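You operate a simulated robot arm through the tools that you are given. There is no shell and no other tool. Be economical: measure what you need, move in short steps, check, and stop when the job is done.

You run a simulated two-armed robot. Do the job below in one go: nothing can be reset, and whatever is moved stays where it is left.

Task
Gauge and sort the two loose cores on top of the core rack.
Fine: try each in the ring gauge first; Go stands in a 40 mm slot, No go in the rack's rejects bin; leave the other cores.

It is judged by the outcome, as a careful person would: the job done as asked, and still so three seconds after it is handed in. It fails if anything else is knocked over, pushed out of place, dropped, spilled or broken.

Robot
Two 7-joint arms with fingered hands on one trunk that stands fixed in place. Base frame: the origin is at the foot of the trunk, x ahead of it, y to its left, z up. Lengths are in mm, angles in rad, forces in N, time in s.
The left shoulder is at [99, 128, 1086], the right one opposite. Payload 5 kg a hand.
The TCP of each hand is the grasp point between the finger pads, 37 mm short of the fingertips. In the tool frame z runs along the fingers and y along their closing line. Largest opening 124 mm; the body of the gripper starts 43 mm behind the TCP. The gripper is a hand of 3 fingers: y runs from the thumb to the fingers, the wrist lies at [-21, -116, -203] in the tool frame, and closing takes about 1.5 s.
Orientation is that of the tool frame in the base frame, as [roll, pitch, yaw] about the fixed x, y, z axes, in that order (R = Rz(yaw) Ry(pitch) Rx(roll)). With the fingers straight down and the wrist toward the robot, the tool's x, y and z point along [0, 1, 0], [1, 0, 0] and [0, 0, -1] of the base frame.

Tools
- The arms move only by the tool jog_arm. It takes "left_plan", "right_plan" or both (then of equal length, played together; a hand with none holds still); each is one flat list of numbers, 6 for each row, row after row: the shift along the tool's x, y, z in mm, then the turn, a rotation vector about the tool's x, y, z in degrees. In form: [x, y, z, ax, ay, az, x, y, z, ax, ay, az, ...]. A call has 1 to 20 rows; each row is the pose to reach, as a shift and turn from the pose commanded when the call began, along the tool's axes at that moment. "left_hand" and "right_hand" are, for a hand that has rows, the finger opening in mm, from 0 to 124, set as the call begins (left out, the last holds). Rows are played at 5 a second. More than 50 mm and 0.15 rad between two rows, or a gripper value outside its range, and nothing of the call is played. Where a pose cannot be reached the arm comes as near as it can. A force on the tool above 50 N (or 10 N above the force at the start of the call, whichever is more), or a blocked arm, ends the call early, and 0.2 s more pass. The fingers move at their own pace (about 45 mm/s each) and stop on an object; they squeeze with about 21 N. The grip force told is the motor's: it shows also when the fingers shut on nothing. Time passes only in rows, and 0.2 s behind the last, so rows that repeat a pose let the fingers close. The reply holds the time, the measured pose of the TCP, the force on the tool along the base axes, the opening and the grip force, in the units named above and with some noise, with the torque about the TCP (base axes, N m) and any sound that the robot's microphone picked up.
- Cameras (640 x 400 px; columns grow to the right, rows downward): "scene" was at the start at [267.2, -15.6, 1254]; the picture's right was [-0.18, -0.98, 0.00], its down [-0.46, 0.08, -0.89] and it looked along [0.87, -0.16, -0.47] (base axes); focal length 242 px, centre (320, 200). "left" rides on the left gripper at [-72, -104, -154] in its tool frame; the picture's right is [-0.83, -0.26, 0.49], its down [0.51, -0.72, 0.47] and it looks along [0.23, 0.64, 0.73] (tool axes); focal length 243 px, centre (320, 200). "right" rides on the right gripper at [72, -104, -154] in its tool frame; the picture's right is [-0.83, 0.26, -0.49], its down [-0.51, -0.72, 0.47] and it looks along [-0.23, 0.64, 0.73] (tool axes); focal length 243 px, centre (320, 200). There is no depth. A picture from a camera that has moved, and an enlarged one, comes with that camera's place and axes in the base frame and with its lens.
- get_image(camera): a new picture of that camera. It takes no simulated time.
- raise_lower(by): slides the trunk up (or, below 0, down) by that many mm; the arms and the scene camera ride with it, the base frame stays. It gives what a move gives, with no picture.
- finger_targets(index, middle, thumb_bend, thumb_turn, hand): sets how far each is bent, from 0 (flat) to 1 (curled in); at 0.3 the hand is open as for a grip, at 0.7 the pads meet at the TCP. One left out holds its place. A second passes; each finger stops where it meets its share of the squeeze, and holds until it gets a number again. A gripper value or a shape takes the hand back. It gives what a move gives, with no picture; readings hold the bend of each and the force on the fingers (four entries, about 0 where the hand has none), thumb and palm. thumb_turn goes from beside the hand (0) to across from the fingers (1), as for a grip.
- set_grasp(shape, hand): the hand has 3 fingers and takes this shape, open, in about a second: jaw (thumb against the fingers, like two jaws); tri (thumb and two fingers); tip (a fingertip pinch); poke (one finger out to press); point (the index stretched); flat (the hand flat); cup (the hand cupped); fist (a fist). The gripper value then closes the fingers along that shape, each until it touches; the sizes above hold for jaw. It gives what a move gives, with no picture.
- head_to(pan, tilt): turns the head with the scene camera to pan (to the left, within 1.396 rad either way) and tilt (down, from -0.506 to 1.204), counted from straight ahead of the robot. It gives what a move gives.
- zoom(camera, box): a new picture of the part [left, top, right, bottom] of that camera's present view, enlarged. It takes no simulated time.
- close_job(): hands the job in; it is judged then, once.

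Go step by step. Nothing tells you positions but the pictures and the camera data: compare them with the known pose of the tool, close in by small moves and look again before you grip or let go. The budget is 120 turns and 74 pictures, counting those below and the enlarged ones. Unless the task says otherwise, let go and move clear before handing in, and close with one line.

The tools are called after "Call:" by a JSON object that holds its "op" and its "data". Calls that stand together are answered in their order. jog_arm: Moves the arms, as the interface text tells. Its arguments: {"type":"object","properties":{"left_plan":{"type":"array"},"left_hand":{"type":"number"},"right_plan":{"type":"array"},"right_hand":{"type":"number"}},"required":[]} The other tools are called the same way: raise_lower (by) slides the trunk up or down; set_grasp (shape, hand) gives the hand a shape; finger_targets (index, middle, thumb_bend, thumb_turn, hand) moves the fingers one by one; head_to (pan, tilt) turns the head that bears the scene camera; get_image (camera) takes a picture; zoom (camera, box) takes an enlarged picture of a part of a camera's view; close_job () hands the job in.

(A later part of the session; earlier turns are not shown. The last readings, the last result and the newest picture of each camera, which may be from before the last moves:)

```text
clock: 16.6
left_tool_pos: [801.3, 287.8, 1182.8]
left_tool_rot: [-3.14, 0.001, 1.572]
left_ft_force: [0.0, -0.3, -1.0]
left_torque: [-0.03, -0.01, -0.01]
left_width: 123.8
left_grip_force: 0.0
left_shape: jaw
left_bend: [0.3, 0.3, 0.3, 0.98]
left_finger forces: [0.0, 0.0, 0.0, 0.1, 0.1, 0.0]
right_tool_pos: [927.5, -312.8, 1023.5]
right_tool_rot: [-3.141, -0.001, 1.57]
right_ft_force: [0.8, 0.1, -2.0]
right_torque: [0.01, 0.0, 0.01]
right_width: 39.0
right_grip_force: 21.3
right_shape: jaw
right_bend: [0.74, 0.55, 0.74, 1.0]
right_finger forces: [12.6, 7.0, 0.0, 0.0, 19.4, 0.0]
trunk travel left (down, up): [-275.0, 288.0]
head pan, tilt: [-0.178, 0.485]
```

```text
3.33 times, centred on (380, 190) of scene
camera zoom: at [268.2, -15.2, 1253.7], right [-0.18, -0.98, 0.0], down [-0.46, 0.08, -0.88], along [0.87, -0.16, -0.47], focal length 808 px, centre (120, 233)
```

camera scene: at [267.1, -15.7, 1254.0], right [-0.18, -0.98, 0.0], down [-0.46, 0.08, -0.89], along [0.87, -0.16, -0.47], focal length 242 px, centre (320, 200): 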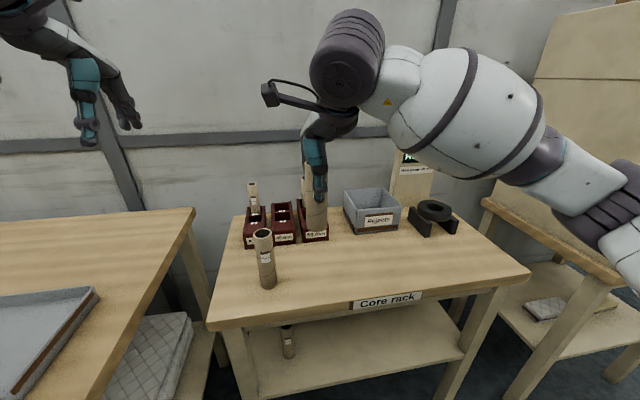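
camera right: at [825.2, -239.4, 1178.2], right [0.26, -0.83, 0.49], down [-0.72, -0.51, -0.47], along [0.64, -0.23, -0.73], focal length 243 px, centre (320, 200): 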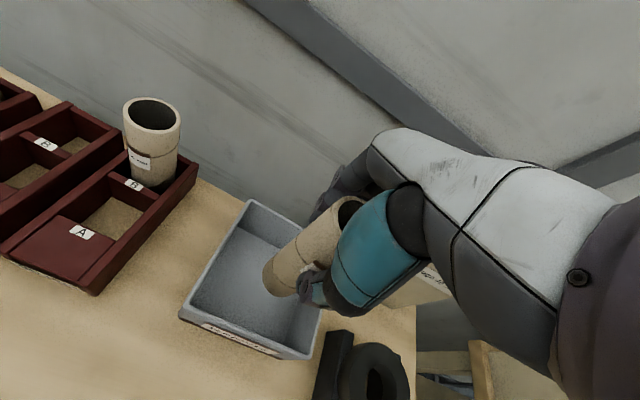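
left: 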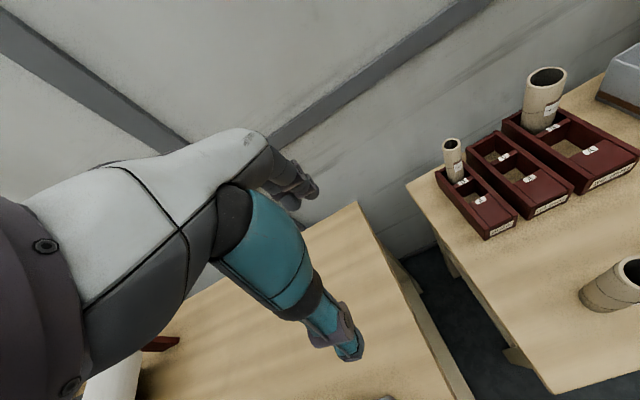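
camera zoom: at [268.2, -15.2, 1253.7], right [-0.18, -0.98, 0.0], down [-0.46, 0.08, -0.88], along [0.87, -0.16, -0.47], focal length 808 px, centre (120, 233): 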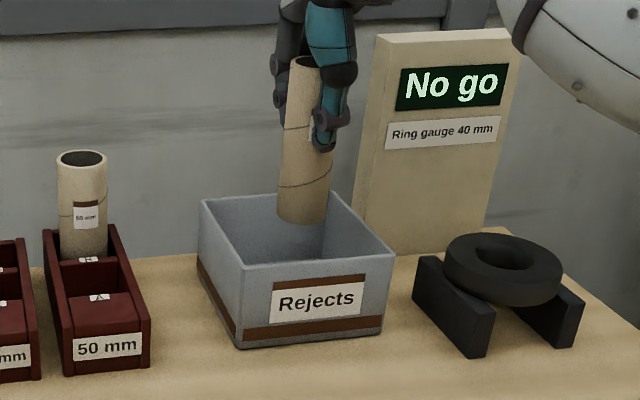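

The core is over the bin interior, so I'll lower it almost to the floor.

Call:
{"op": "jog_arm", "data": {"right_plan": [0, 0, 30, 0, 0, 0, 0, 0, 60, 0, 0, 0, 0, 0, 80, 0, 0, 0, 0, 0, 90, 0, 0, 0, 0, 0, 97, 0, 0, 0]}}

Call:
{"op": "get_image", "data": {"camera": "right"}}

```text
clock: 17.8
left_tool_pos: [800.5, 285.4, 1183.2]
left_tool_rot: [-3.141, -0.002, 1.57]
left_ft_force: [0.7, -0.1, -0.4]
left_torque: [-0.01, -0.01, -0.02]
left_width: 123.8
left_grip_force: 0.0
left_shape: jaw
left_bend: [0.3, 0.3, 0.3, 0.98]
left_finger forces: [0.1, 0.0, 0.1, 0.0, 0.0, 0.0]
right_tool_pos: [928.1, -312.1, 926.2]
right_tool_rot: [3.141, -0.001, 1.57]
right_ft_force: [-0.2, 0.3, -1.1]
right_torque: [0.01, 0.01, 0.0]
right_width: 39.0
right_grip_force: 20.9
right_shape: jaw
right_bend: [0.74, 0.55, 0.74, 1.0]
right_finger forces: [12.6, 7.0, 0.0, 0.1, 19.2, 0.1]
trunk travel left (down, up): [-275.0, 288.0]
head pan, tilt: [-0.178, 0.485]
```

```text
32 pictures are left
camera right: at [823.6, -238.5, 1080.5], right [0.26, -0.83, 0.49], down [-0.72, -0.51, -0.47], along [0.64, -0.23, -0.73], focal length 243 px, centre (320, 200)
```

right: 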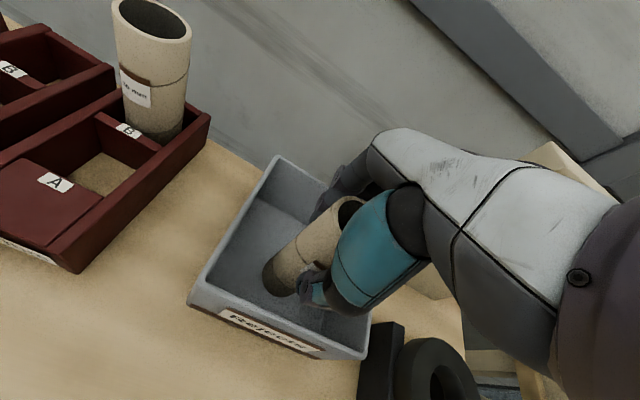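

Now I'll lower it in 1.5 mm steps until I feel the floor.

Call:
{"op": "jog_arm", "data": {"right_plan": [0, 0, 1.5, 0, 0, 0, 0, 0, 3, 0, 0, 0, 0, 0, 4.5, 0, 0, 0]}}

```text
clock: 18.6
left_tool_pos: [799.3, 286.3, 1184.0]
left_tool_rot: [-3.141, 0.002, 1.571]
left_ft_force: [0.8, 0.4, -0.3]
left_torque: [-0.01, -0.01, 0.0]
left_width: 123.6
left_grip_force: 0.1
left_shape: jaw
left_bend: [0.3, 0.3, 0.3, 0.98]
left_finger forces: [0.1, 0.0, 0.1, 0.0, 0.1, 0.1]
right_tool_pos: [926.6, -310.7, 922.5]
right_tool_rot: [3.14, 0.0, 1.569]
right_ft_force: [0.2, -0.5, 1.8]
right_torque: [-0.01, -0.05, 0.01]
right_width: 39.4
right_grip_force: 20.7
right_shape: jaw
right_bend: [0.74, 0.55, 0.74, 1.0]
right_finger forces: [12.7, 7.0, 0.0, 0.2, 19.3, 0.0]
trunk travel left (down, up): [-275.0, 288.0]
head pan, tilt: [-0.178, 0.485]
```

Call:
{"op": "jog_arm", "data": {"right_plan": [0, 0, 1, 0, 0, 0, 0, 0, 2, 0, 0, 0]}}

```text
clock: 19.2
left_tool_pos: [799.7, 287.0, 1183.3]
left_tool_rot: [-3.141, 0.0, 1.572]
left_ft_force: [1.1, -0.1, 0.4]
left_torque: [0.02, 0.01, 0.0]
left_width: 123.7
left_grip_force: 0.1
left_shape: jaw
left_bend: [0.3, 0.3, 0.3, 0.98]
left_finger forces: [0.1, 0.2, 0.1, 0.1, 0.0, 0.0]
right_tool_pos: [927.0, -311.2, 922.6]
right_tool_rot: [3.138, 0.0, 1.57]
right_ft_force: [0.3, -1.4, 9.2]
right_torque: [0.0, -0.08, 0.01]
right_width: 39.2
right_grip_force: 21.0
right_shape: jaw
right_bend: [0.74, 0.55, 0.74, 1.0]
right_finger forces: [13.1, 7.7, 0.1, 0.0, 19.8, 0.0]
trunk travel left (down, up): [-275.0, 288.0]
head pan, tilt: [-0.178, 0.485]
```

The core has touched the floor. I'll ease up 1.5 mm and open the hand partway.

Call:
{"op": "jog_arm", "data": {"right_plan": [0, 0, -1.5, 0, 0, 0]}}

Call:
{"op": "jog_arm", "data": {"right_plan": [0, 0, 0, 0, 0, 0, 0, 0, 0, 0, 0, 0, 0, 0, 0, 0, 0, 0, 0, 0, 0, 0, 0, 0, 0, 0, 0, 0, 0, 0], "right_hand": 78}}

Call:
{"op": "get_image", "data": {"camera": "right"}}

```text
clock: 19.6
left_tool_pos: [799.6, 286.2, 1183.8]
left_tool_rot: [3.141, 0.0, 1.571]
left_ft_force: [-0.1, 0.4, 0.1]
left_torque: [-0.03, -0.01, 0.02]
left_width: 123.7
left_grip_force: 0.0
left_shape: jaw
left_bend: [0.3, 0.3, 0.3, 0.98]
left_finger forces: [0.1, 0.0, 0.1, 0.0, 0.1, 0.0]
right_tool_pos: [926.8, -311.2, 921.5]
right_tool_rot: [3.14, 0.002, 1.572]
right_ft_force: [1.0, -1.1, 7.9]
right_torque: [0.0, -0.13, 0.02]
right_width: 39.2
right_grip_force: 21.2
right_shape: jaw
right_bend: [0.74, 0.55, 0.74, 1.0]
right_finger forces: [13.3, 7.6, 0.1, 0.0, 19.6, 0.0]
trunk travel left (down, up): [-275.0, 288.0]
head pan, tilt: [-0.178, 0.485]
```

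```text
clock: 20.8
left_tool_pos: [800.2, 287.0, 1183.0]
left_tool_rot: [-3.141, 0.0, 1.573]
left_ft_force: [0.2, 0.3, 0.6]
left_torque: [0.03, 0.02, -0.04]
left_width: 123.9
left_grip_force: 0.1
left_shape: jaw
left_bend: [0.3, 0.3, 0.3, 0.98]
left_finger forces: [0.0, 0.0, 0.0, 0.0, 0.0, 0.1]
right_tool_pos: [927.6, -311.9, 921.1]
right_tool_rot: [3.142, 0.0, 1.573]
right_ft_force: [2.9, -0.3, 0.2]
right_torque: [0.02, -0.03, -0.02]
right_width: 76.0
right_grip_force: 0.1
right_shape: jaw
right_bend: [0.73, 0.4, 0.64, 1.0]
right_finger forces: [0.1, 0.0, 0.0, 0.0, 2.2, 0.1]
trunk travel left (down, up): [-275.0, 288.0]
head pan, tilt: [-0.178, 0.485]
```

```text
31 pictures are left
camera right: at [823.4, -238.6, 1075.4], right [0.26, -0.83, 0.49], down [-0.72, -0.51, -0.47], along [0.64, -0.23, -0.73], focal length 243 px, centre (320, 200)
```

right: 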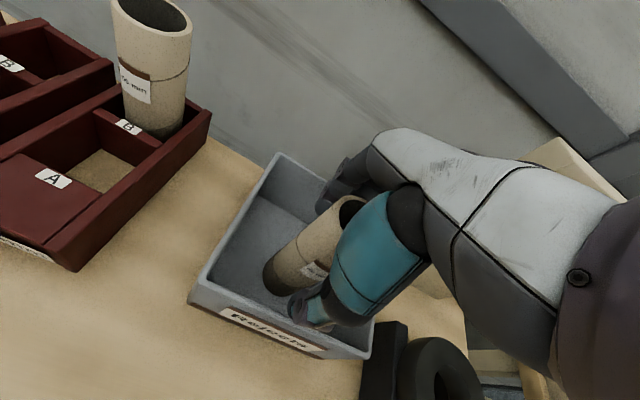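

The index finger still looks curled and the thumb is near the bin wall. I'll open the fingers individually.

Call:
{"op": "finger_targets", "data": {"hand": "right", "index": 0.4, "middle": 0.38, "thumb_bend": 0.64}}

Call:
{"op": "zoom", "data": {"camera": "scene", "box": [320, 150, 440, 250]}}

```text
clock: 21.8
left_tool_pos: [800.3, 286.3, 1183.1]
left_tool_rot: [3.14, 0.0, 1.571]
left_ft_force: [-0.9, 0.1, 0.6]
left_torque: [-0.02, -0.01, -0.01]
left_width: 123.7
left_grip_force: 0.0
left_shape: jaw
left_bend: [0.3, 0.3, 0.3, 0.98]
left_finger forces: [0.0, 0.0, 0.0, 0.1, 0.0, 0.0]
right_tool_pos: [927.6, -311.5, 921.0]
right_tool_rot: [-3.141, -0.001, 1.569]
right_ft_force: [-0.8, -0.1, 0.6]
right_torque: [-0.01, 0.04, 0.0]
right_width: 61.9
right_grip_force: 0.3
right_shape: fingers
right_bend: [0.4, 0.38, 0.64, 1.0]
right_finger forces: [0.1, 0.0, 0.0, 0.0, 0.2, 0.0]
trunk travel left (down, up): [-275.0, 288.0]
head pan, tilt: [-0.178, 0.485]
```

```text
4.00 times, centred on (380, 200) of scene
camera zoom: at [267.2, -15.6, 1254.0], right [-0.18, -0.98, 0.0], down [-0.46, 0.08, -0.89], along [0.87, -0.16, -0.47], focal length 970 px, centre (80, 200)
```

zoom: 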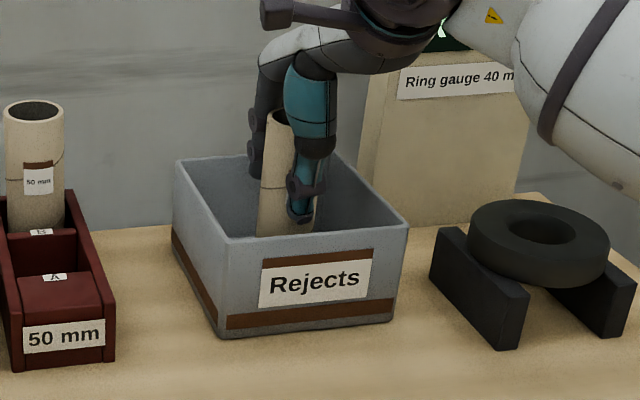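

Core R stands in the bin and the fingers are free. I'll go straight up.

Call:
{"op": "jog_arm", "data": {"right_plan": [0, 0, -10, 0, 0, 0, 0, 0, -25, 0, 0, 0, 0, 0, -50, 0, 0, 0, 0, 0, -90, 0, 0, 0, 0, 0, -130, 0, 0, 0, 0, 0, -160, 0, 0, 0]}}

Call:
{"op": "set_grasp", "data": {"hand": "right", "shape": "jaw"}}

Call:
{"op": "get_image", "data": {"camera": "scene"}}

```text
clock: 23.2
left_tool_pos: [799.4, 286.7, 1183.5]
left_tool_rot: [3.14, 0.001, 1.571]
left_ft_force: [-0.1, -0.6, -1.1]
left_torque: [-0.02, -0.01, 0.04]
left_width: 123.5
left_grip_force: 0.0
left_shape: jaw
left_bend: [0.3, 0.3, 0.3, 0.98]
left_finger forces: [0.0, 0.1, 0.0, 0.0, 0.0, 0.1]
right_tool_pos: [926.3, -312.9, 1080.3]
right_tool_rot: [-3.14, 0.002, 1.571]
right_ft_force: [-0.1, 1.2, 0.3]
right_torque: [-0.02, 0.0, -0.01]
right_width: 61.8
right_grip_force: 0.0
right_shape: fingers
right_bend: [0.4, 0.38, 0.64, 1.0]
right_finger forces: [0.0, 0.0, 0.0, 0.0, 0.0, 0.0]
trunk travel left (down, up): [-275.0, 288.0]
head pan, tilt: [-0.178, 0.485]
```

```text
clock: 24.1
left_tool_pos: [798.7, 287.5, 1183.3]
left_tool_rot: [-3.141, 0.001, 1.57]
left_ft_force: [-0.7, -1.5, -0.1]
left_torque: [-0.03, 0.02, -0.01]
left_width: 123.8
left_grip_force: 0.0
left_shape: jaw
left_bend: [0.3, 0.3, 0.3, 0.98]
left_finger forces: [0.0, 0.0, 0.0, 0.0, 0.0, 0.0]
right_tool_pos: [926.6, -313.6, 1079.7]
right_tool_rot: [-3.14, 0.0, 1.571]
right_ft_force: [0.0, 0.2, 0.4]
right_torque: [-0.03, -0.02, -0.01]
right_width: 123.5
right_grip_force: 0.2
right_shape: jaw
right_bend: [0.3, 0.3, 0.3, 0.98]
right_finger forces: [0.1, 0.1, 0.0, 0.0, 0.0, 0.0]
trunk travel left (down, up): [-275.0, 288.0]
head pan, tilt: [-0.178, 0.485]
```

```text
29 pictures are left
camera scene: at [267.1, -15.6, 1254.0], right [-0.18, -0.98, 0.0], down [-0.46, 0.08, -0.89], along [0.87, -0.16, -0.47], focal length 242 px, centre (320, 200)
```

scene: 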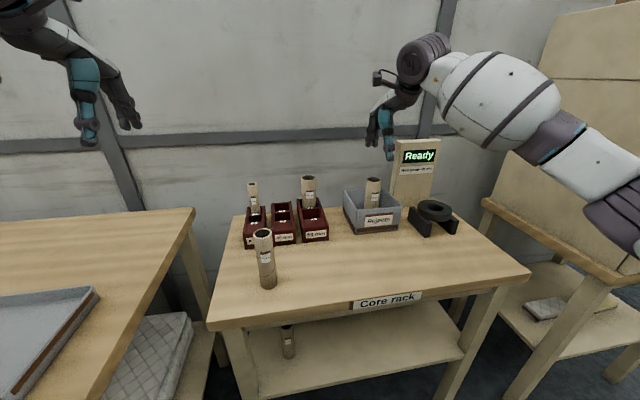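

Core R stands in the bin and the gauge reads Ready. Next I'll go above core L at about (711, 29).

Call:
{"op": "jog_arm", "data": {"right_plan": [38, -24, 0, 0, 0, 0, 76, -48, 0, 0, 0, 0, 114, -72, 0, 0, 0, 0, 152, -96, 0, 0, 0, 0, 190, -120, 0, 0, 0, 0, 228, -144, 0, 0, 0, 0, 266, -168, 0, 0, 0, 0, 304, -192, 0, 0, 0, 0, 342.6, -215.6, 0, 0, 0, 0, 342.6, -215.6, 30, 0, 0, 0, 342.6, -215.6, 50, 0, 0, 0], "right_hand": 124}}

Call:
{"op": "get_image", "data": {"camera": "right"}}

Call:
{"op": "zoom", "data": {"camera": "scene", "box": [200, 150, 340, 290]}}

```text
clock: 26.5
left_tool_pos: [800.1, 287.5, 1181.7]
left_tool_rot: [3.142, 0.001, 1.571]
left_ft_force: [0.4, 0.5, -0.1]
left_torque: [-0.03, 0.01, 0.01]
left_width: 123.6
left_grip_force: 0.0
left_shape: jaw
left_bend: [0.3, 0.3, 0.3, 0.98]
left_finger forces: [0.0, 0.0, 0.0, 0.1, 0.0, 0.0]
right_tool_pos: [713.0, 31.2, 1030.6]
right_tool_rot: [3.141, 0.001, 1.571]
right_ft_force: [-0.7, 0.2, -0.2]
right_torque: [-0.03, -0.02, -0.01]
right_width: 124.0
right_grip_force: 0.0
right_shape: jaw
right_bend: [0.3, 0.3, 0.3, 0.98]
right_finger forces: [0.0, 0.0, 0.0, 0.0, 0.0, 0.0]
trunk travel left (down, up): [-275.0, 288.0]
head pan, tilt: [-0.178, 0.485]
```

```text
28 pictures are left
camera right: at [608.3, 104.8, 1184.5], right [0.26, -0.83, 0.49], down [-0.72, -0.51, -0.47], along [0.64, -0.23, -0.73], focal length 243 px, centre (320, 200)
```

right: 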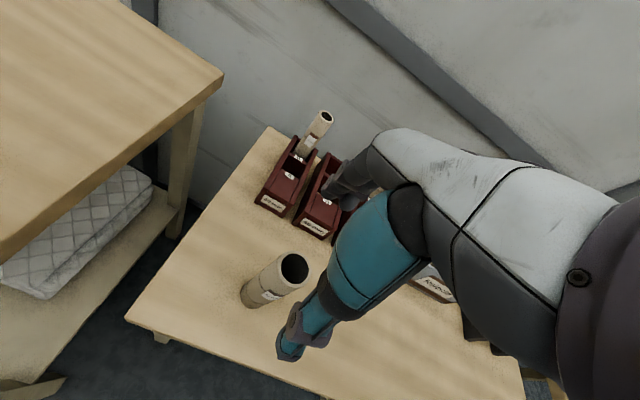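

```text
2.86 times, centred on (270, 220) of scene
camera zoom: at [267.1, -14.9, 1254.0], right [-0.18, -0.98, 0.0], down [-0.46, 0.08, -0.89], along [0.87, -0.16, -0.47], focal length 693 px, centre (463, 143)
```

zoom: 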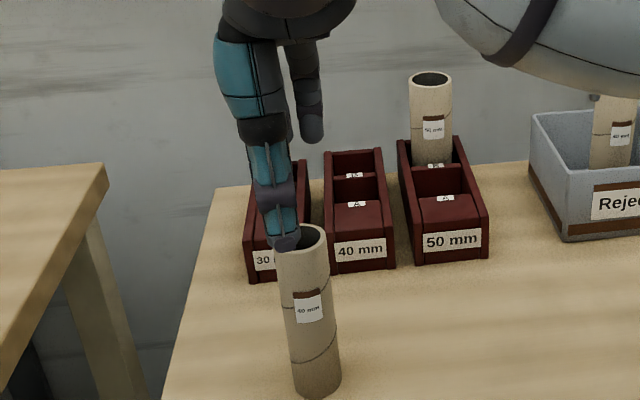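

The view nearly matches the one before the first grip. I'll make a small correction and descend around core L.

Call:
{"op": "jog_arm", "data": {"right_plan": [-1.5, -0.5, 35, 0, 0, 0, -1.5, -0.5, 70, 0, 0, 0, -1.5, -0.5, 95, 0, 0, 0, -1.5, -0.5, 114, 0, 0, 0]}}

Call:
{"op": "get_image", "data": {"camera": "right"}}

Call:
{"op": "zoom", "data": {"camera": "scene", "box": [220, 200, 310, 300]}}

```text
clock: 27.5
left_tool_pos: [800.2, 286.6, 1183.0]
left_tool_rot: [-3.14, 0.001, 1.571]
left_ft_force: [-0.7, -0.6, 0.0]
left_torque: [-0.03, 0.01, -0.01]
left_width: 123.6
left_grip_force: 0.1
left_shape: jaw
left_bend: [0.3, 0.3, 0.3, 0.98]
left_finger forces: [0.1, 0.0, 0.0, 0.1, 0.0, 0.0]
right_tool_pos: [710.7, 29.0, 916.8]
right_tool_rot: [-3.14, 0.0, 1.572]
right_ft_force: [-0.1, 0.8, 0.0]
right_torque: [-0.03, 0.01, -0.01]
right_width: 123.7
right_grip_force: 0.1
right_shape: jaw
right_bend: [0.3, 0.3, 0.3, 0.98]
right_finger forces: [0.0, 0.1, 0.1, 0.0, 0.1, 0.0]
trunk travel left (down, up): [-275.0, 288.0]
head pan, tilt: [-0.178, 0.485]
```

```text
26 pictures are left
camera right: at [606.3, 102.9, 1071.2], right [0.26, -0.83, 0.49], down [-0.72, -0.51, -0.47], along [0.64, -0.23, -0.73], focal length 243 px, centre (320, 200)
```

right: 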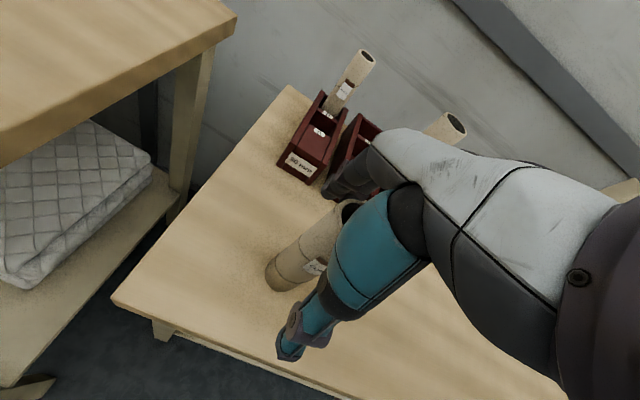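

```text
4.00 times, centred on (265, 250) of scene
camera zoom: at [267.6, -15.6, 1253.9], right [-0.18, -0.98, 0.0], down [-0.46, 0.08, -0.88], along [0.87, -0.16, -0.47], focal length 970 px, centre (540, 0)
```

zoom: 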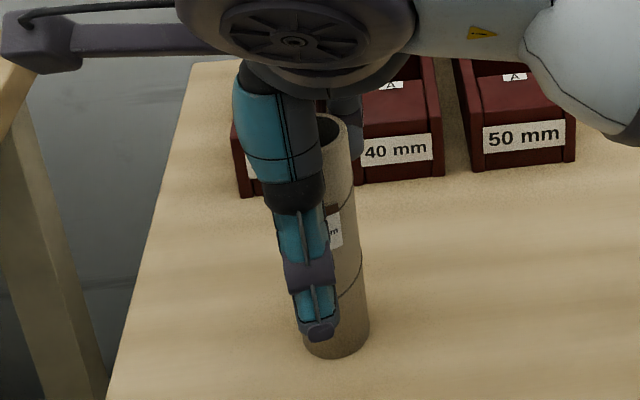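

It's well framed. I'll make a tiny centering shift and close.

Call:
{"op": "jog_arm", "data": {"right_plan": [-1, 1, 0, 0, 0, 0]}}

Call:
{"op": "jog_arm", "data": {"right_plan": [0, 0, 0, 0, 0, 0, 0, 0, 0, 0, 0, 0, 0, 0, 0, 0, 0, 0, 0, 0, 0, 0, 0, 0, 0, 0, 0, 0, 0, 0, 0, 0, 0, 0, 0, 0, 0, 0, 0, 0, 0, 0, 0, 0, 0, 0, 0, 0], "right_hand": 10}}

Call:
{"op": "zoom", "data": {"camera": "right", "box": [220, 160, 380, 320]}}

```text
clock: 27.9
left_tool_pos: [800.6, 285.9, 1182.9]
left_tool_rot: [3.141, 0.0, 1.572]
left_ft_force: [-0.1, 0.5, -0.9]
left_torque: [0.01, 0.03, -0.02]
left_width: 123.8
left_grip_force: 0.1
left_shape: jaw
left_bend: [0.3, 0.3, 0.3, 0.98]
left_finger forces: [0.0, 0.0, 0.1, 0.0, 0.0, 0.1]
right_tool_pos: [711.7, 29.3, 915.8]
right_tool_rot: [3.142, 0.0, 1.57]
right_ft_force: [-0.4, 0.0, 0.0]
right_torque: [0.01, 0.0, 0.0]
right_width: 124.0
right_grip_force: 0.0
right_shape: jaw
right_bend: [0.3, 0.3, 0.3, 0.98]
right_finger forces: [0.0, 0.1, 0.0, 0.0, 0.0, 0.1]
trunk travel left (down, up): [-275.0, 288.0]
head pan, tilt: [-0.178, 0.485]
```

```text
clock: 29.7
left_tool_pos: [800.9, 286.5, 1182.8]
left_tool_rot: [-3.141, -0.001, 1.57]
left_ft_force: [0.6, 0.1, 1.2]
left_torque: [0.0, 0.0, -0.02]
left_width: 123.5
left_grip_force: 0.0
left_shape: jaw
left_bend: [0.3, 0.3, 0.3, 0.98]
left_finger forces: [0.0, 0.0, 0.0, 0.1, 0.1, 0.0]
right_tool_pos: [712.9, 28.7, 917.9]
right_tool_rot: [-3.141, 0.001, 1.573]
right_ft_force: [-0.3, 0.4, 0.3]
right_torque: [-0.06, 0.04, -0.01]
right_width: 31.5
right_grip_force: 20.7
right_shape: jaw
right_bend: [0.74, 0.59, 0.74, 1.0]
right_finger forces: [11.7, 5.9, 0.1, 0.0, 18.4, 0.0]
trunk travel left (down, up): [-275.0, 288.0]
head pan, tilt: [-0.178, 0.485]
```

```text
2.50 times, centred on (300, 240) of right
camera zoom: at [607.4, 102.1, 1071.4], right [0.26, -0.83, 0.49], down [-0.72, -0.51, -0.47], along [0.64, -0.23, -0.73], focal length 606 px, centre (370, 100)
```

zoom: 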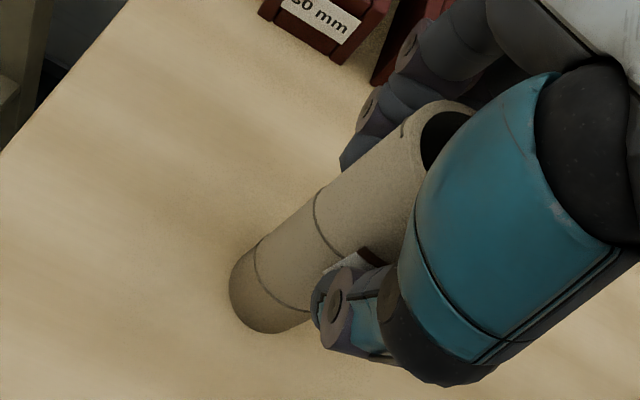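

Core L is gripped, and it closes 7 mm narrower than core R did. I'll lift and carry it to above the gauge.

Call:
{"op": "jog_arm", "data": {"right_plan": [0, 0, -20, 0, 0, 0, 0, 0, -60, 0, 0, 0, 0, 0, -100, 0, 0, 0, 0, 0, -150, 0, 0, 0, -44, 0, -150, 0, 0, 0, -88, 0, -150, 0, 0, 0, -132, 0, -150, 0, 0, 0, -176, 0, -150, 0, 0, 0, -220, 0, -150, 0, 0, 0, -264, 0, -150, 0, 0, 0, -308, 0, -150, 0, 0, 0, -352, 0, -150, 0, 0, 0, -396, 0, -150, 0, 0, 0, -440, 0, -150, 0, 0, 0, -484, 0, -150, 0, 0, 0, -527, 0, -150, 0, 0, 0, -527, 40, -150, 0, 0, 0, -527, 80, -150, 0, 0, 0, -527, 120, -150, 0, 0, 0, -527, 156, -140, 0, 0, 0]}}

Call:
{"op": "jog_arm", "data": {"right_plan": [0, 0, 20, 0, 0, 0, 0, 0, 40, 0, 0, 0, 0, 0, 52, 0, 0, 0, 0, 0, 52, 0, 0, 0]}}

Call:
{"op": "zoom", "data": {"camera": "scene", "box": [418, 190, 448, 212]}}

Call:
{"op": "zoom", "data": {"camera": "right", "box": [250, 235, 300, 305]}}

```text
clock: 33.9
left_tool_pos: [802.3, 286.0, 1181.7]
left_tool_rot: [-3.14, 0.0, 1.572]
left_ft_force: [0.3, 0.4, 0.2]
left_torque: [0.0, 0.02, 0.03]
left_width: 123.4
left_grip_force: 0.0
left_shape: jaw
left_bend: [0.3, 0.3, 0.3, 0.98]
left_finger forces: [0.1, 0.0, 0.0, 0.1, 0.1, 0.0]
right_tool_pos: [869.2, -502.4, 1057.5]
right_tool_rot: [-3.14, -0.001, 1.568]
right_ft_force: [0.5, 0.4, -0.4]
right_torque: [-0.01, 0.01, 0.03]
right_width: 31.3
right_grip_force: 21.1
right_shape: jaw
right_bend: [0.74, 0.59, 0.74, 1.0]
right_finger forces: [12.1, 6.2, 0.0, 0.0, 18.4, 0.1]
trunk travel left (down, up): [-275.0, 288.0]
head pan, tilt: [-0.178, 0.485]
```

```text
clock: 34.9
left_tool_pos: [799.9, 285.8, 1182.3]
left_tool_rot: [3.141, -0.001, 1.572]
left_ft_force: [0.5, -0.3, 0.1]
left_torque: [-0.01, -0.01, -0.02]
left_width: 123.4
left_grip_force: 0.0
left_shape: jaw
left_bend: [0.3, 0.3, 0.3, 0.98]
left_finger forces: [0.0, 0.0, 0.0, 0.1, 0.0, 0.1]
right_tool_pos: [868.2, -499.1, 1005.6]
right_tool_rot: [-3.141, -0.001, 1.571]
right_ft_force: [0.1, -0.1, 0.1]
right_torque: [0.0, -0.06, -0.01]
right_width: 31.5
right_grip_force: 21.1
right_shape: jaw
right_bend: [0.74, 0.59, 0.74, 1.0]
right_finger forces: [12.1, 6.2, 0.1, 0.0, 18.5, 0.0]
trunk travel left (down, up): [-275.0, 288.0]
head pan, tilt: [-0.178, 0.485]
```

```text
16.00 times, centred on (433, 201) of scene
camera zoom: at [267.5, -15.6, 1253.9], right [-0.18, -0.98, 0.0], down [-0.46, 0.08, -0.88], along [0.87, -0.16, -0.47], focal length 3879 px, centre (-1488, 184)
```

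zoom: 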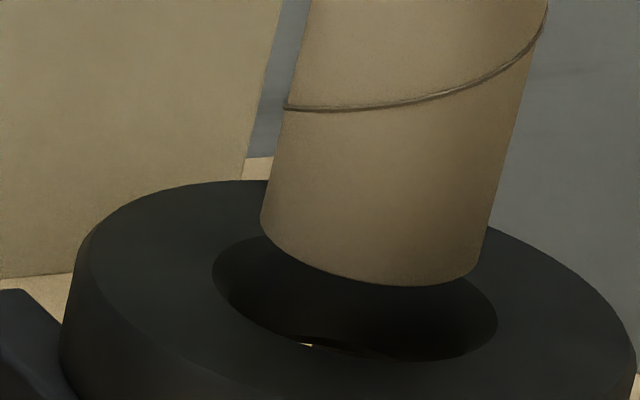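

```text
5.71 times, centred on (275, 270) of right
camera zoom: at [763.2, -426.2, 1160.0], right [0.26, -0.83, 0.49], down [-0.72, -0.51, -0.47], along [0.64, -0.23, -0.73], focal length 1386 px, centre (577, -200)
```

zoom: 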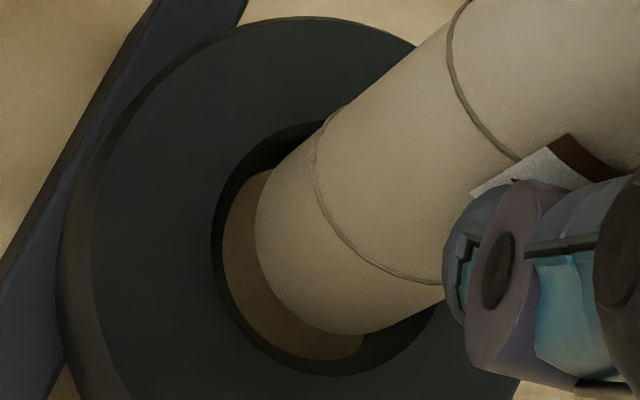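

Core L is clearly narrower and nearly centred, with about 13 mm to go. I'll apply a small correction and lower it gently into the lead-in.

Call:
{"op": "jog_arm", "data": {"right_plan": [-0.5, 0.6, 4, 0, 0, 0, -0.5, 0.6, 8, 0, 0, 0, -0.5, 0.6, 12, 0, 0, 0, -0.5, 0.6, 14, 0, 0, 0, -0.5, 0.6, 16, 0, 0, 0]}}

Call:
{"op": "zoom", "data": {"camera": "scene", "box": [418, 192, 448, 214]}}

Call:
{"op": "zoom", "data": {"camera": "right", "box": [250, 235, 300, 305]}}

```text
clock: 36.1
left_tool_pos: [800.0, 285.8, 1182.2]
left_tool_rot: [3.141, -0.001, 1.571]
left_ft_force: [0.0, -0.3, -0.1]
left_torque: [0.0, -0.04, 0.02]
left_width: 123.7
left_grip_force: 0.0
left_shape: jaw
left_bend: [0.3, 0.3, 0.3, 0.98]
left_finger forces: [0.0, 0.0, 0.0, 0.0, 0.0, 0.0]
right_tool_pos: [867.3, -499.3, 989.9]
right_tool_rot: [-3.141, 0.0, 1.571]
right_ft_force: [0.2, 0.5, -0.5]
right_torque: [0.03, 0.0, 0.0]
right_width: 31.3
right_grip_force: 21.0
right_shape: jaw
right_bend: [0.74, 0.59, 0.74, 1.0]
right_finger forces: [12.1, 6.1, 0.1, 0.0, 18.4, 0.0]
trunk travel left (down, up): [-275.0, 288.0]
head pan, tilt: [-0.178, 0.485]
```

```text
16.00 times, centred on (433, 203) of scene
camera zoom: at [267.2, -15.7, 1254.0], right [-0.18, -0.98, 0.0], down [-0.46, 0.08, -0.89], along [0.87, -0.16, -0.47], focal length 3879 px, centre (-1488, 152)
```

zoom: 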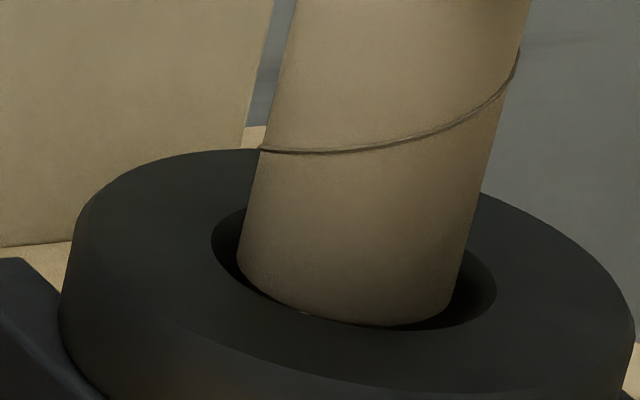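

```text
5.71 times, centred on (275, 270) of right
camera zoom: at [764.6, -426.1, 1143.2], right [0.26, -0.83, 0.49], down [-0.72, -0.51, -0.47], along [0.64, -0.23, -0.73], focal length 1386 px, centre (577, -200)
```

zoom: 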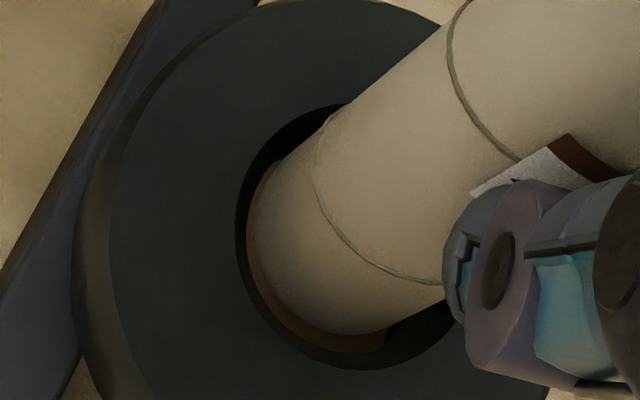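

There's no contact force and the core is at about rim level. I'll keep lowering in small steps.

Call:
{"op": "jog_arm", "data": {"right_plan": [-0.3, -0.3, 2, 0, 0, 0, -0.3, -0.3, 4, 0, 0, 0]}}

```text
clock: 36.7
left_tool_pos: [800.5, 287.7, 1182.8]
left_tool_rot: [-3.14, -0.001, 1.57]
left_ft_force: [-0.5, 0.1, 0.2]
left_torque: [-0.01, -0.01, 0.01]
left_width: 123.7
left_grip_force: 0.1
left_shape: jaw
left_bend: [0.3, 0.3, 0.3, 0.98]
left_finger forces: [0.0, 0.0, 0.1, 0.1, 0.0, 0.0]
right_tool_pos: [868.8, -500.0, 984.8]
right_tool_rot: [3.141, -0.001, 1.573]
right_ft_force: [-0.4, -0.5, -1.5]
right_torque: [0.02, -0.01, 0.01]
right_width: 31.4
right_grip_force: 21.2
right_shape: jaw
right_bend: [0.74, 0.59, 0.74, 1.0]
right_finger forces: [12.1, 6.2, 0.1, 0.0, 18.4, 0.0]
trunk travel left (down, up): [-275.0, 288.0]
head pan, tilt: [-0.178, 0.485]
```

Still free, and already deeper than core R reached. I'll continue.

Call:
{"op": "jog_arm", "data": {"right_plan": [0, 0, 2, 0, 0, 0, 0, 0, 4, 0, 0, 0, 0, 0, 6, 0, 0, 0]}}

Call:
{"op": "zoom", "data": {"camera": "scene", "box": [390, 140, 460, 220]}}

```text
clock: 37.5
left_tool_pos: [799.9, 287.1, 1182.4]
left_tool_rot: [3.141, 0.001, 1.571]
left_ft_force: [0.5, 0.2, -0.5]
left_torque: [0.01, 0.01, -0.01]
left_width: 123.7
left_grip_force: 0.1
left_shape: jaw
left_bend: [0.3, 0.3, 0.3, 0.98]
left_finger forces: [0.0, 0.0, 0.0, 0.1, 0.0, 0.0]
right_tool_pos: [868.2, -500.8, 979.4]
right_tool_rot: [-3.139, 0.0, 1.571]
right_ft_force: [0.8, 0.4, -1.0]
right_torque: [-0.02, 0.03, 0.01]
right_width: 31.2
right_grip_force: 20.6
right_shape: jaw
right_bend: [0.74, 0.59, 0.74, 1.0]
right_finger forces: [12.2, 6.2, 0.0, 0.0, 18.3, 0.0]
trunk travel left (down, up): [-275.0, 288.0]
head pan, tilt: [-0.178, 0.485]
```

```text
5.00 times, centred on (425, 180) of scene
camera zoom: at [267.3, -15.7, 1254.0], right [-0.18, -0.98, 0.0], down [-0.46, 0.08, -0.88], along [0.87, -0.16, -0.47], focal length 1212 px, centre (-205, 300)
```

zoom: 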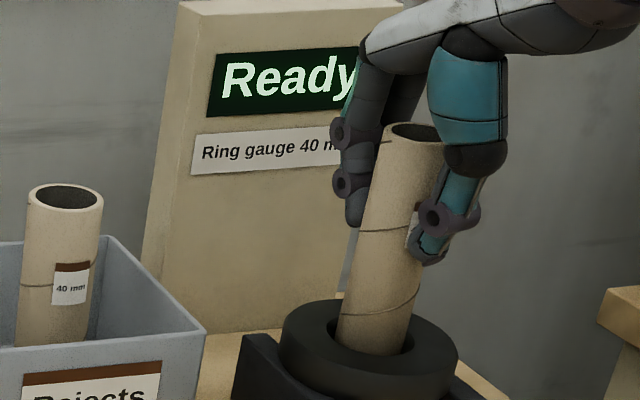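

The core is inside the bore with no force. I'll go deeper until the gauge reads.

Call:
{"op": "jog_arm", "data": {"right_plan": [0, 0, 4, 0, 0, 0, 0, 0, 8, 0, 0, 0, 0, 0, 12, 0, 0, 0, 0, 0, 16, 0, 0, 0, 0, 0, 20, 0, 0, 0, 0, 0, 24, 0, 0, 0]}}

Call:
{"op": "zoom", "data": {"camera": "scene", "box": [390, 140, 460, 220]}}

```text
clock: 38.9
left_tool_pos: [799.8, 286.3, 1182.4]
left_tool_rot: [-3.141, 0.0, 1.569]
left_ft_force: [-0.1, -0.6, 0.3]
left_torque: [0.01, 0.01, -0.01]
left_width: 123.7
left_grip_force: 0.1
left_shape: jaw
left_bend: [0.3, 0.3, 0.3, 0.98]
left_finger forces: [0.1, 0.1, 0.0, 0.1, 0.1, 0.1]
right_tool_pos: [867.1, -500.4, 954.0]
right_tool_rot: [-3.141, 0.0, 1.572]
right_ft_force: [-0.1, -0.7, -0.1]
right_torque: [-0.02, -0.01, 0.0]
right_width: 31.2
right_grip_force: 21.1
right_shape: jaw
right_bend: [0.74, 0.59, 0.74, 1.0]
right_finger forces: [12.1, 6.2, 0.0, 0.0, 18.4, 0.0]
trunk travel left (down, up): [-275.0, 288.0]
head pan, tilt: [-0.178, 0.485]
```

```text
5.00 times, centred on (425, 180) of scene
camera zoom: at [267.3, -15.8, 1254.0], right [-0.18, -0.98, 0.0], down [-0.46, 0.08, -0.88], along [0.87, -0.16, -0.47], focal length 1212 px, centre (-205, 300)
```

zoom: 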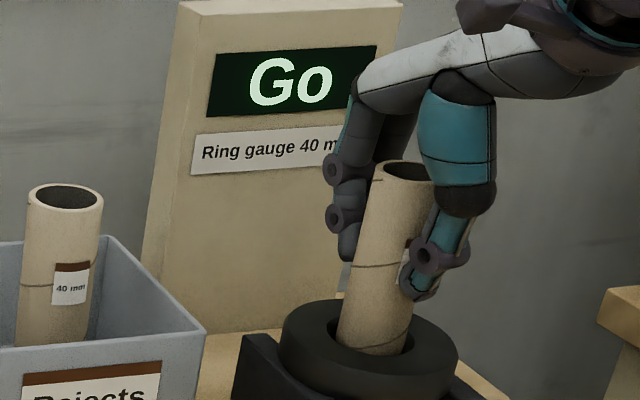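

The gauge reads "Go" for core L. I'll withdraw it straight up and carry it to in front of the 40 mm box.

Call:
{"op": "jog_arm", "data": {"right_plan": [0, 0, -10, 0, 0, 0, 0, 0, -25, 0, 0, 0, 0, 0, -40, 0, 0, 0, 0, 0, -70, 0, 0, 0, 0, 0, -105, 0, 0, 0, 0, 0, -131, 0, 0, 0, 0, -40, -131, 0, 0, 0, 0, -67, -131, 0, 0, 0, 45, -67, -131, 0, 0, 0, 90, -67, -131, 0, 0, 0, 135, -67, -131, 0, 0, 0, 180, -67, -131, 0, 0, 0, 225, -67, -131, 0, 0, 0, 270, -67, -131, 0, 0, 0, 315, -67, -131, 0, 0, 0, 360, -67, -131, 0, 0, 0, 405, -67, -131, 0, 0, 0, 450, -67, -131, 0, 0, 0, 475, -67, -131, 0, 0, 0]}}

Call:
{"op": "zoom", "data": {"camera": "right", "box": [150, 60, 350, 260]}}

Call:
{"op": "zoom", "data": {"camera": "scene", "box": [240, 140, 340, 250]}}

```text
clock: 42.9
left_tool_pos: [801.7, 285.8, 1182.8]
left_tool_rot: [3.141, -0.001, 1.569]
left_ft_force: [0.1, 0.3, 0.0]
left_torque: [-0.01, -0.02, -0.02]
left_width: 123.8
left_grip_force: 0.1
left_shape: jaw
left_bend: [0.3, 0.3, 0.3, 0.98]
left_finger forces: [0.1, 0.0, 0.0, 0.1, 0.0, 0.0]
right_tool_pos: [802.4, -23.7, 1087.5]
right_tool_rot: [3.141, 0.001, 1.571]
right_ft_force: [-0.2, -0.8, -1.1]
right_torque: [0.02, 0.0, 0.01]
right_width: 30.9
right_grip_force: 21.3
right_shape: jaw
right_bend: [0.74, 0.59, 0.74, 1.0]
right_finger forces: [12.1, 6.3, 0.0, 0.1, 18.2, 0.0]
trunk travel left (down, up): [-275.0, 288.0]
head pan, tilt: [-0.178, 0.485]
```

```text
2.00 times, centred on (250, 160) of right
camera zoom: at [698.1, 49.4, 1241.3], right [0.26, -0.83, 0.49], down [-0.72, -0.51, -0.47], along [0.64, -0.23, -0.73], focal length 485 px, centre (460, 280)
```

zoom: 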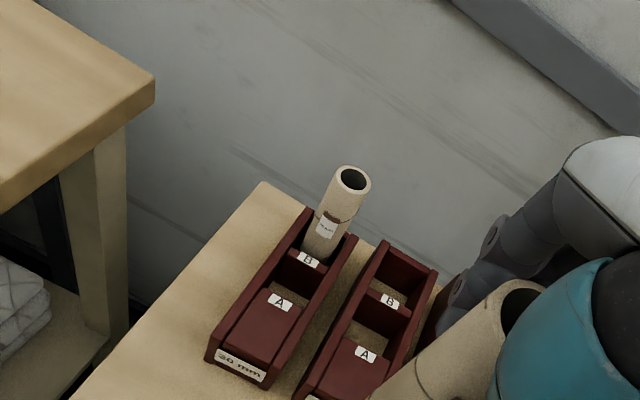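

```text
3.64 times, centred on (290, 195) of scene
camera zoom: at [267.3, -15.3, 1254.0], right [-0.18, -0.98, 0.0], down [-0.46, 0.08, -0.89], along [0.87, -0.16, -0.47], focal length 882 px, centre (429, 218)
```

zoom: 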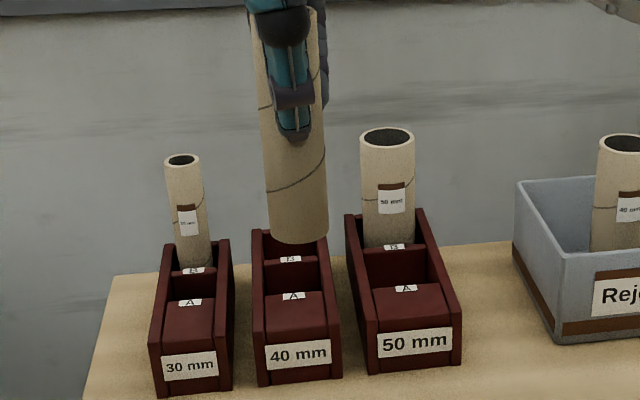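

I'll zoom tightly on slot A from both cameras.

Call:
{"op": "zoom", "data": {"camera": "right", "box": [250, 190, 310, 260]}}

Call:
{"op": "zoom", "data": {"camera": "scene", "box": [265, 190, 305, 250]}}

```text
5.71 times, centred on (280, 225) of right
camera zoom: at [698.1, 49.4, 1241.3], right [0.26, -0.83, 0.49], down [-0.72, -0.51, -0.47], along [0.64, -0.23, -0.73], focal length 1386 px, centre (549, 57)
```

zoom: 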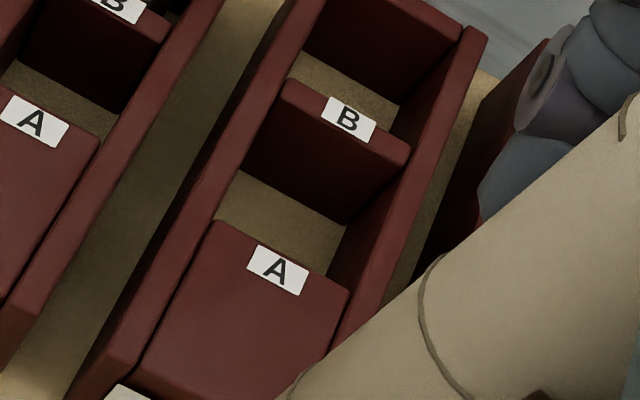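

```text
6.67 times, centred on (285, 220) of scene
camera zoom: at [267.3, -15.3, 1254.0], right [-0.18, -0.98, 0.0], down [-0.46, 0.08, -0.89], along [0.87, -0.16, -0.47], focal length 1616 px, centre (553, 67)
```

zoom: 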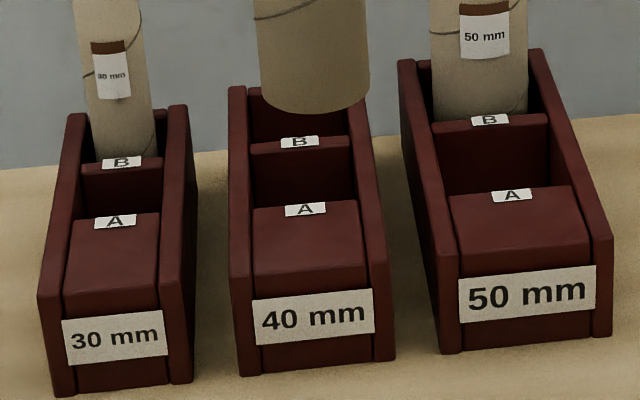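

Slot A's pocket is about 48 mm square, centred near (937, -15), with walls up to z≈850. I'll move the core above it and lower it to just above the walls.

Call:
{"op": "jog_arm", "data": {"right_plan": [3, 40, 0, 0, 0, 0, 6, 80, 0, 0, 0, 0, 8, 120, 0, 0, 0, 0, 8, 135, 0, 0, 0, 0, 8, 135, 30, 0, 0, 0, 8, 135, 60, 0, 0, 0, 8, 135, 90, 0, 0, 0, 8, 135, 100, 0, 0, 0, 8, 135, 100, 0, 0, 0]}}

Call:
{"op": "zoom", "data": {"camera": "right", "box": [220, 190, 320, 310]}}

Call:
{"op": "zoom", "data": {"camera": "scene", "box": [265, 180, 305, 250]}}

```text
clock: 44.9
left_tool_pos: [801.2, 285.4, 1182.4]
left_tool_rot: [-3.141, -0.001, 1.571]
left_ft_force: [0.0, 0.3, 0.2]
left_torque: [0.0, 0.0, 0.0]
left_width: 123.5
left_grip_force: 0.0
left_shape: jaw
left_bend: [0.3, 0.3, 0.3, 0.98]
left_finger forces: [0.0, 0.0, 0.0, 0.1, 0.0, 0.0]
right_tool_pos: [936.7, -17.9, 985.2]
right_tool_rot: [-3.14, 0.001, 1.57]
right_ft_force: [0.0, -0.2, -1.4]
right_torque: [0.0, -0.03, -0.02]
right_width: 31.2
right_grip_force: 21.0
right_shape: jaw
right_bend: [0.74, 0.59, 0.74, 1.0]
right_finger forces: [12.1, 6.5, 0.1, 0.0, 18.2, 0.0]
trunk travel left (down, up): [-275.0, 288.0]
head pan, tilt: [-0.178, 0.485]
```

```text
3.33 times, centred on (270, 250) of right
camera zoom: at [832.6, 56.7, 1139.3], right [0.26, -0.83, 0.49], down [-0.72, -0.51, -0.47], along [0.64, -0.23, -0.73], focal length 809 px, centre (487, 33)
```

zoom: 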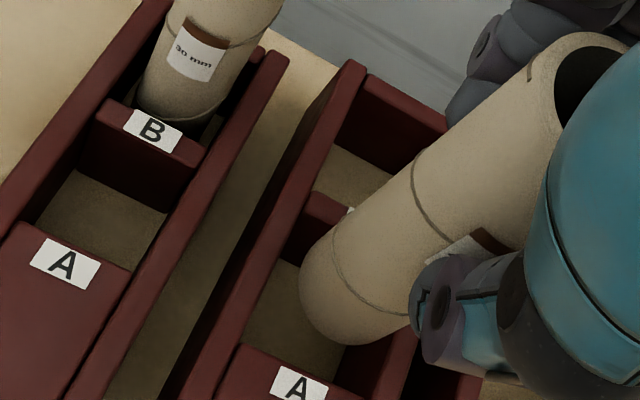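

```text
5.71 times, centred on (285, 215) of scene
camera zoom: at [267.1, -15.6, 1254.0], right [-0.18, -0.98, 0.0], down [-0.46, 0.08, -0.89], along [0.87, -0.16, -0.47], focal length 1386 px, centre (520, 114)
```

zoom: 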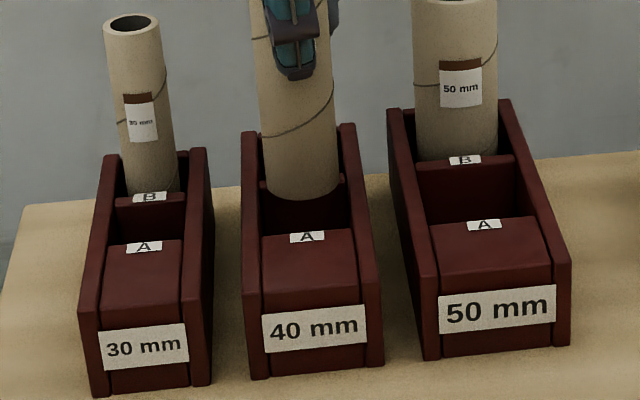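

It's roughly centred. I'll nudge y +1.5, lower to wall height and check again.

Call:
{"op": "jog_arm", "data": {"right_plan": [1.5, 0, 6, 0, 0, 0, 1.5, 0, 13, 0, 0, 0, 1.5, 0, 13, 0, 0, 0]}}

Call:
{"op": "zoom", "data": {"camera": "right", "box": [240, 220, 310, 320]}}

Call:
{"op": "zoom", "data": {"camera": "scene", "box": [272, 190, 302, 220]}}

```text
clock: 45.7
left_tool_pos: [799.9, 286.6, 1182.9]
left_tool_rot: [-3.14, 0.0, 1.572]
left_ft_force: [0.9, -0.3, 0.6]
left_torque: [0.0, 0.02, -0.07]
left_width: 123.9
left_grip_force: 0.0
left_shape: jaw
left_bend: [0.3, 0.3, 0.3, 0.98]
left_finger forces: [0.0, 0.0, 0.0, 0.1, 0.0, 0.0]
right_tool_pos: [935.9, -15.7, 972.1]
right_tool_rot: [-3.142, 0.001, 1.571]
right_ft_force: [-0.6, 0.0, -0.7]
right_torque: [0.0, -0.02, 0.02]
right_width: 31.1
right_grip_force: 21.6
right_shape: jaw
right_bend: [0.74, 0.59, 0.74, 1.0]
right_finger forces: [12.1, 6.6, 0.1, 0.0, 18.2, 0.0]
trunk travel left (down, up): [-275.0, 288.0]
head pan, tilt: [-0.178, 0.485]
```

```text
4.00 times, centred on (275, 270) of right
camera zoom: at [831.9, 57.8, 1126.5], right [0.26, -0.83, 0.49], down [-0.72, -0.51, -0.47], along [0.64, -0.23, -0.73], focal length 970 px, centre (500, -80)
```

zoom: 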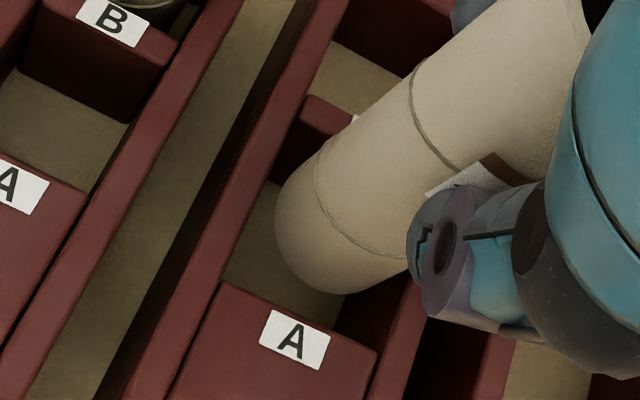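

```text
13.33 times, centred on (287, 205) of scene
camera zoom: at [267.1, -15.5, 1254.0], right [-0.18, -0.98, 0.0], down [-0.46, 0.08, -0.89], along [0.87, -0.16, -0.47], focal length 3233 px, centre (760, 133)
```

zoom: 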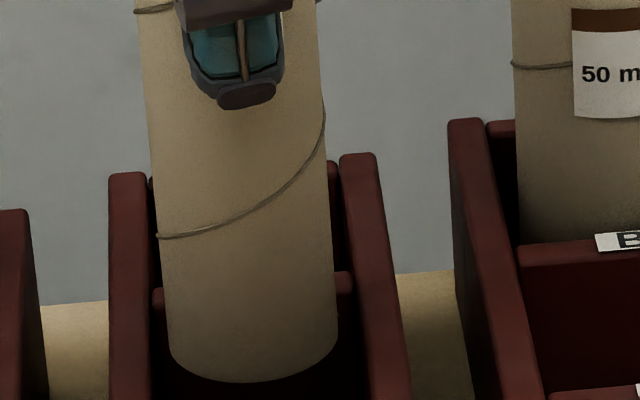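

Alignment is within about 1 mm. I'll apply a small correction and lower it into slot A.

Call:
{"op": "jog_arm", "data": {"right_plan": [-0.8, 1, 5, 0, 0, 0, -0.8, 1, 11, 0, 0, 0, -0.8, 1, 17, 0, 0, 0, -0.8, 1, 22, 0, 0, 0]}}

Call:
{"op": "zoom", "data": {"camera": "right", "box": [230, 200, 330, 320]}}

```text
clock: 46.7
left_tool_pos: [800.0, 286.3, 1183.7]
left_tool_rot: [3.141, -0.001, 1.57]
left_ft_force: [0.1, -0.4, 0.0]
left_torque: [0.01, 0.01, 0.04]
left_width: 123.7
left_grip_force: 0.0
left_shape: jaw
left_bend: [0.3, 0.3, 0.3, 0.98]
left_finger forces: [0.0, 0.0, 0.0, 0.1, 0.0, 0.0]
right_tool_pos: [938.0, -16.4, 951.1]
right_tool_rot: [3.142, -0.001, 1.57]
right_ft_force: [0.5, 0.5, -1.2]
right_torque: [0.02, 0.0, 0.03]
right_width: 30.9
right_grip_force: 21.2
right_shape: jaw
right_bend: [0.74, 0.59, 0.74, 1.0]
right_finger forces: [12.2, 6.5, 0.0, 0.2, 18.2, 0.1]
trunk travel left (down, up): [-275.0, 288.0]
head pan, tilt: [-0.178, 0.485]
```

```text
3.33 times, centred on (280, 260) of right
camera zoom: at [833.4, 57.1, 1104.9], right [0.26, -0.83, 0.49], down [-0.72, -0.51, -0.47], along [0.64, -0.23, -0.73], focal length 809 px, centre (453, 0)
```

zoom: 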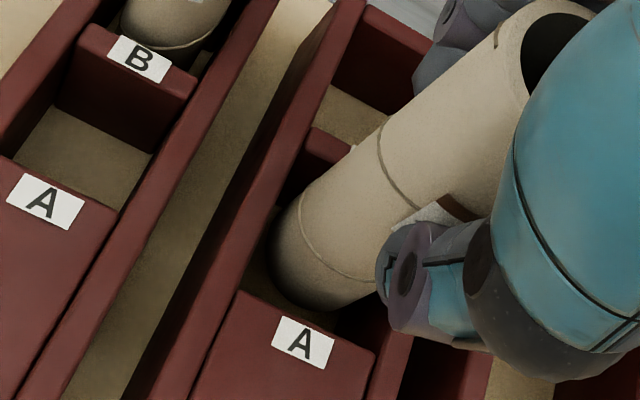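

It's in the pocket with no contact. I'll lower it near the floor and then feel for it.

Call:
{"op": "jog_arm", "data": {"right_plan": [0, 0, 8, 0, 0, 0, 0, 0, 16, 0, 0, 0, 0, 0, 24, 0, 0, 0, 0, 0, 30, 0, 0, 0]}}

Call:
{"op": "jog_arm", "data": {"right_plan": [0, 0, 1.5, 0, 0, 0, 0, 0, 3, 0, 0, 0]}}

```text
clock: 47.7
left_tool_pos: [801.0, 287.1, 1182.5]
left_tool_rot: [-3.141, 0.001, 1.571]
left_ft_force: [0.7, -0.2, 0.0]
left_torque: [0.04, 0.0, -0.01]
left_width: 123.3
left_grip_force: 0.0
left_shape: jaw
left_bend: [0.3, 0.3, 0.3, 0.98]
left_finger forces: [0.1, 0.1, 0.0, 0.0, 0.0, 0.1]
right_tool_pos: [937.4, -15.4, 919.9]
right_tool_rot: [3.141, 0.002, 1.57]
right_ft_force: [0.4, 0.2, -0.4]
right_torque: [-0.02, -0.02, 0.0]
right_width: 31.2
right_grip_force: 20.8
right_shape: jaw
right_bend: [0.74, 0.59, 0.74, 1.0]
right_finger forces: [12.0, 6.5, 0.0, 0.0, 18.2, 0.0]
trunk travel left (down, up): [-275.0, 288.0]
head pan, tilt: [-0.178, 0.485]
```

```text
clock: 48.3
left_tool_pos: [800.8, 286.1, 1182.7]
left_tool_rot: [-3.14, 0.0, 1.57]
left_ft_force: [0.2, -0.9, 0.3]
left_torque: [-0.02, 0.02, 0.01]
left_width: 123.8
left_grip_force: 0.1
left_shape: jaw
left_bend: [0.3, 0.3, 0.3, 0.98]
left_finger forces: [0.1, 0.1, 0.0, 0.1, 0.0, 0.0]
right_tool_pos: [937.0, -17.2, 917.7]
right_tool_rot: [-3.141, -0.001, 1.57]
right_ft_force: [-0.1, -0.4, -0.4]
right_torque: [-0.02, 0.03, 0.02]
right_width: 31.1
right_grip_force: 20.9
right_shape: jaw
right_bend: [0.74, 0.59, 0.74, 1.0]
right_finger forces: [12.1, 6.5, 0.0, 0.0, 18.2, 0.1]
trunk travel left (down, up): [-275.0, 288.0]
head pan, tilt: [-0.178, 0.485]
```

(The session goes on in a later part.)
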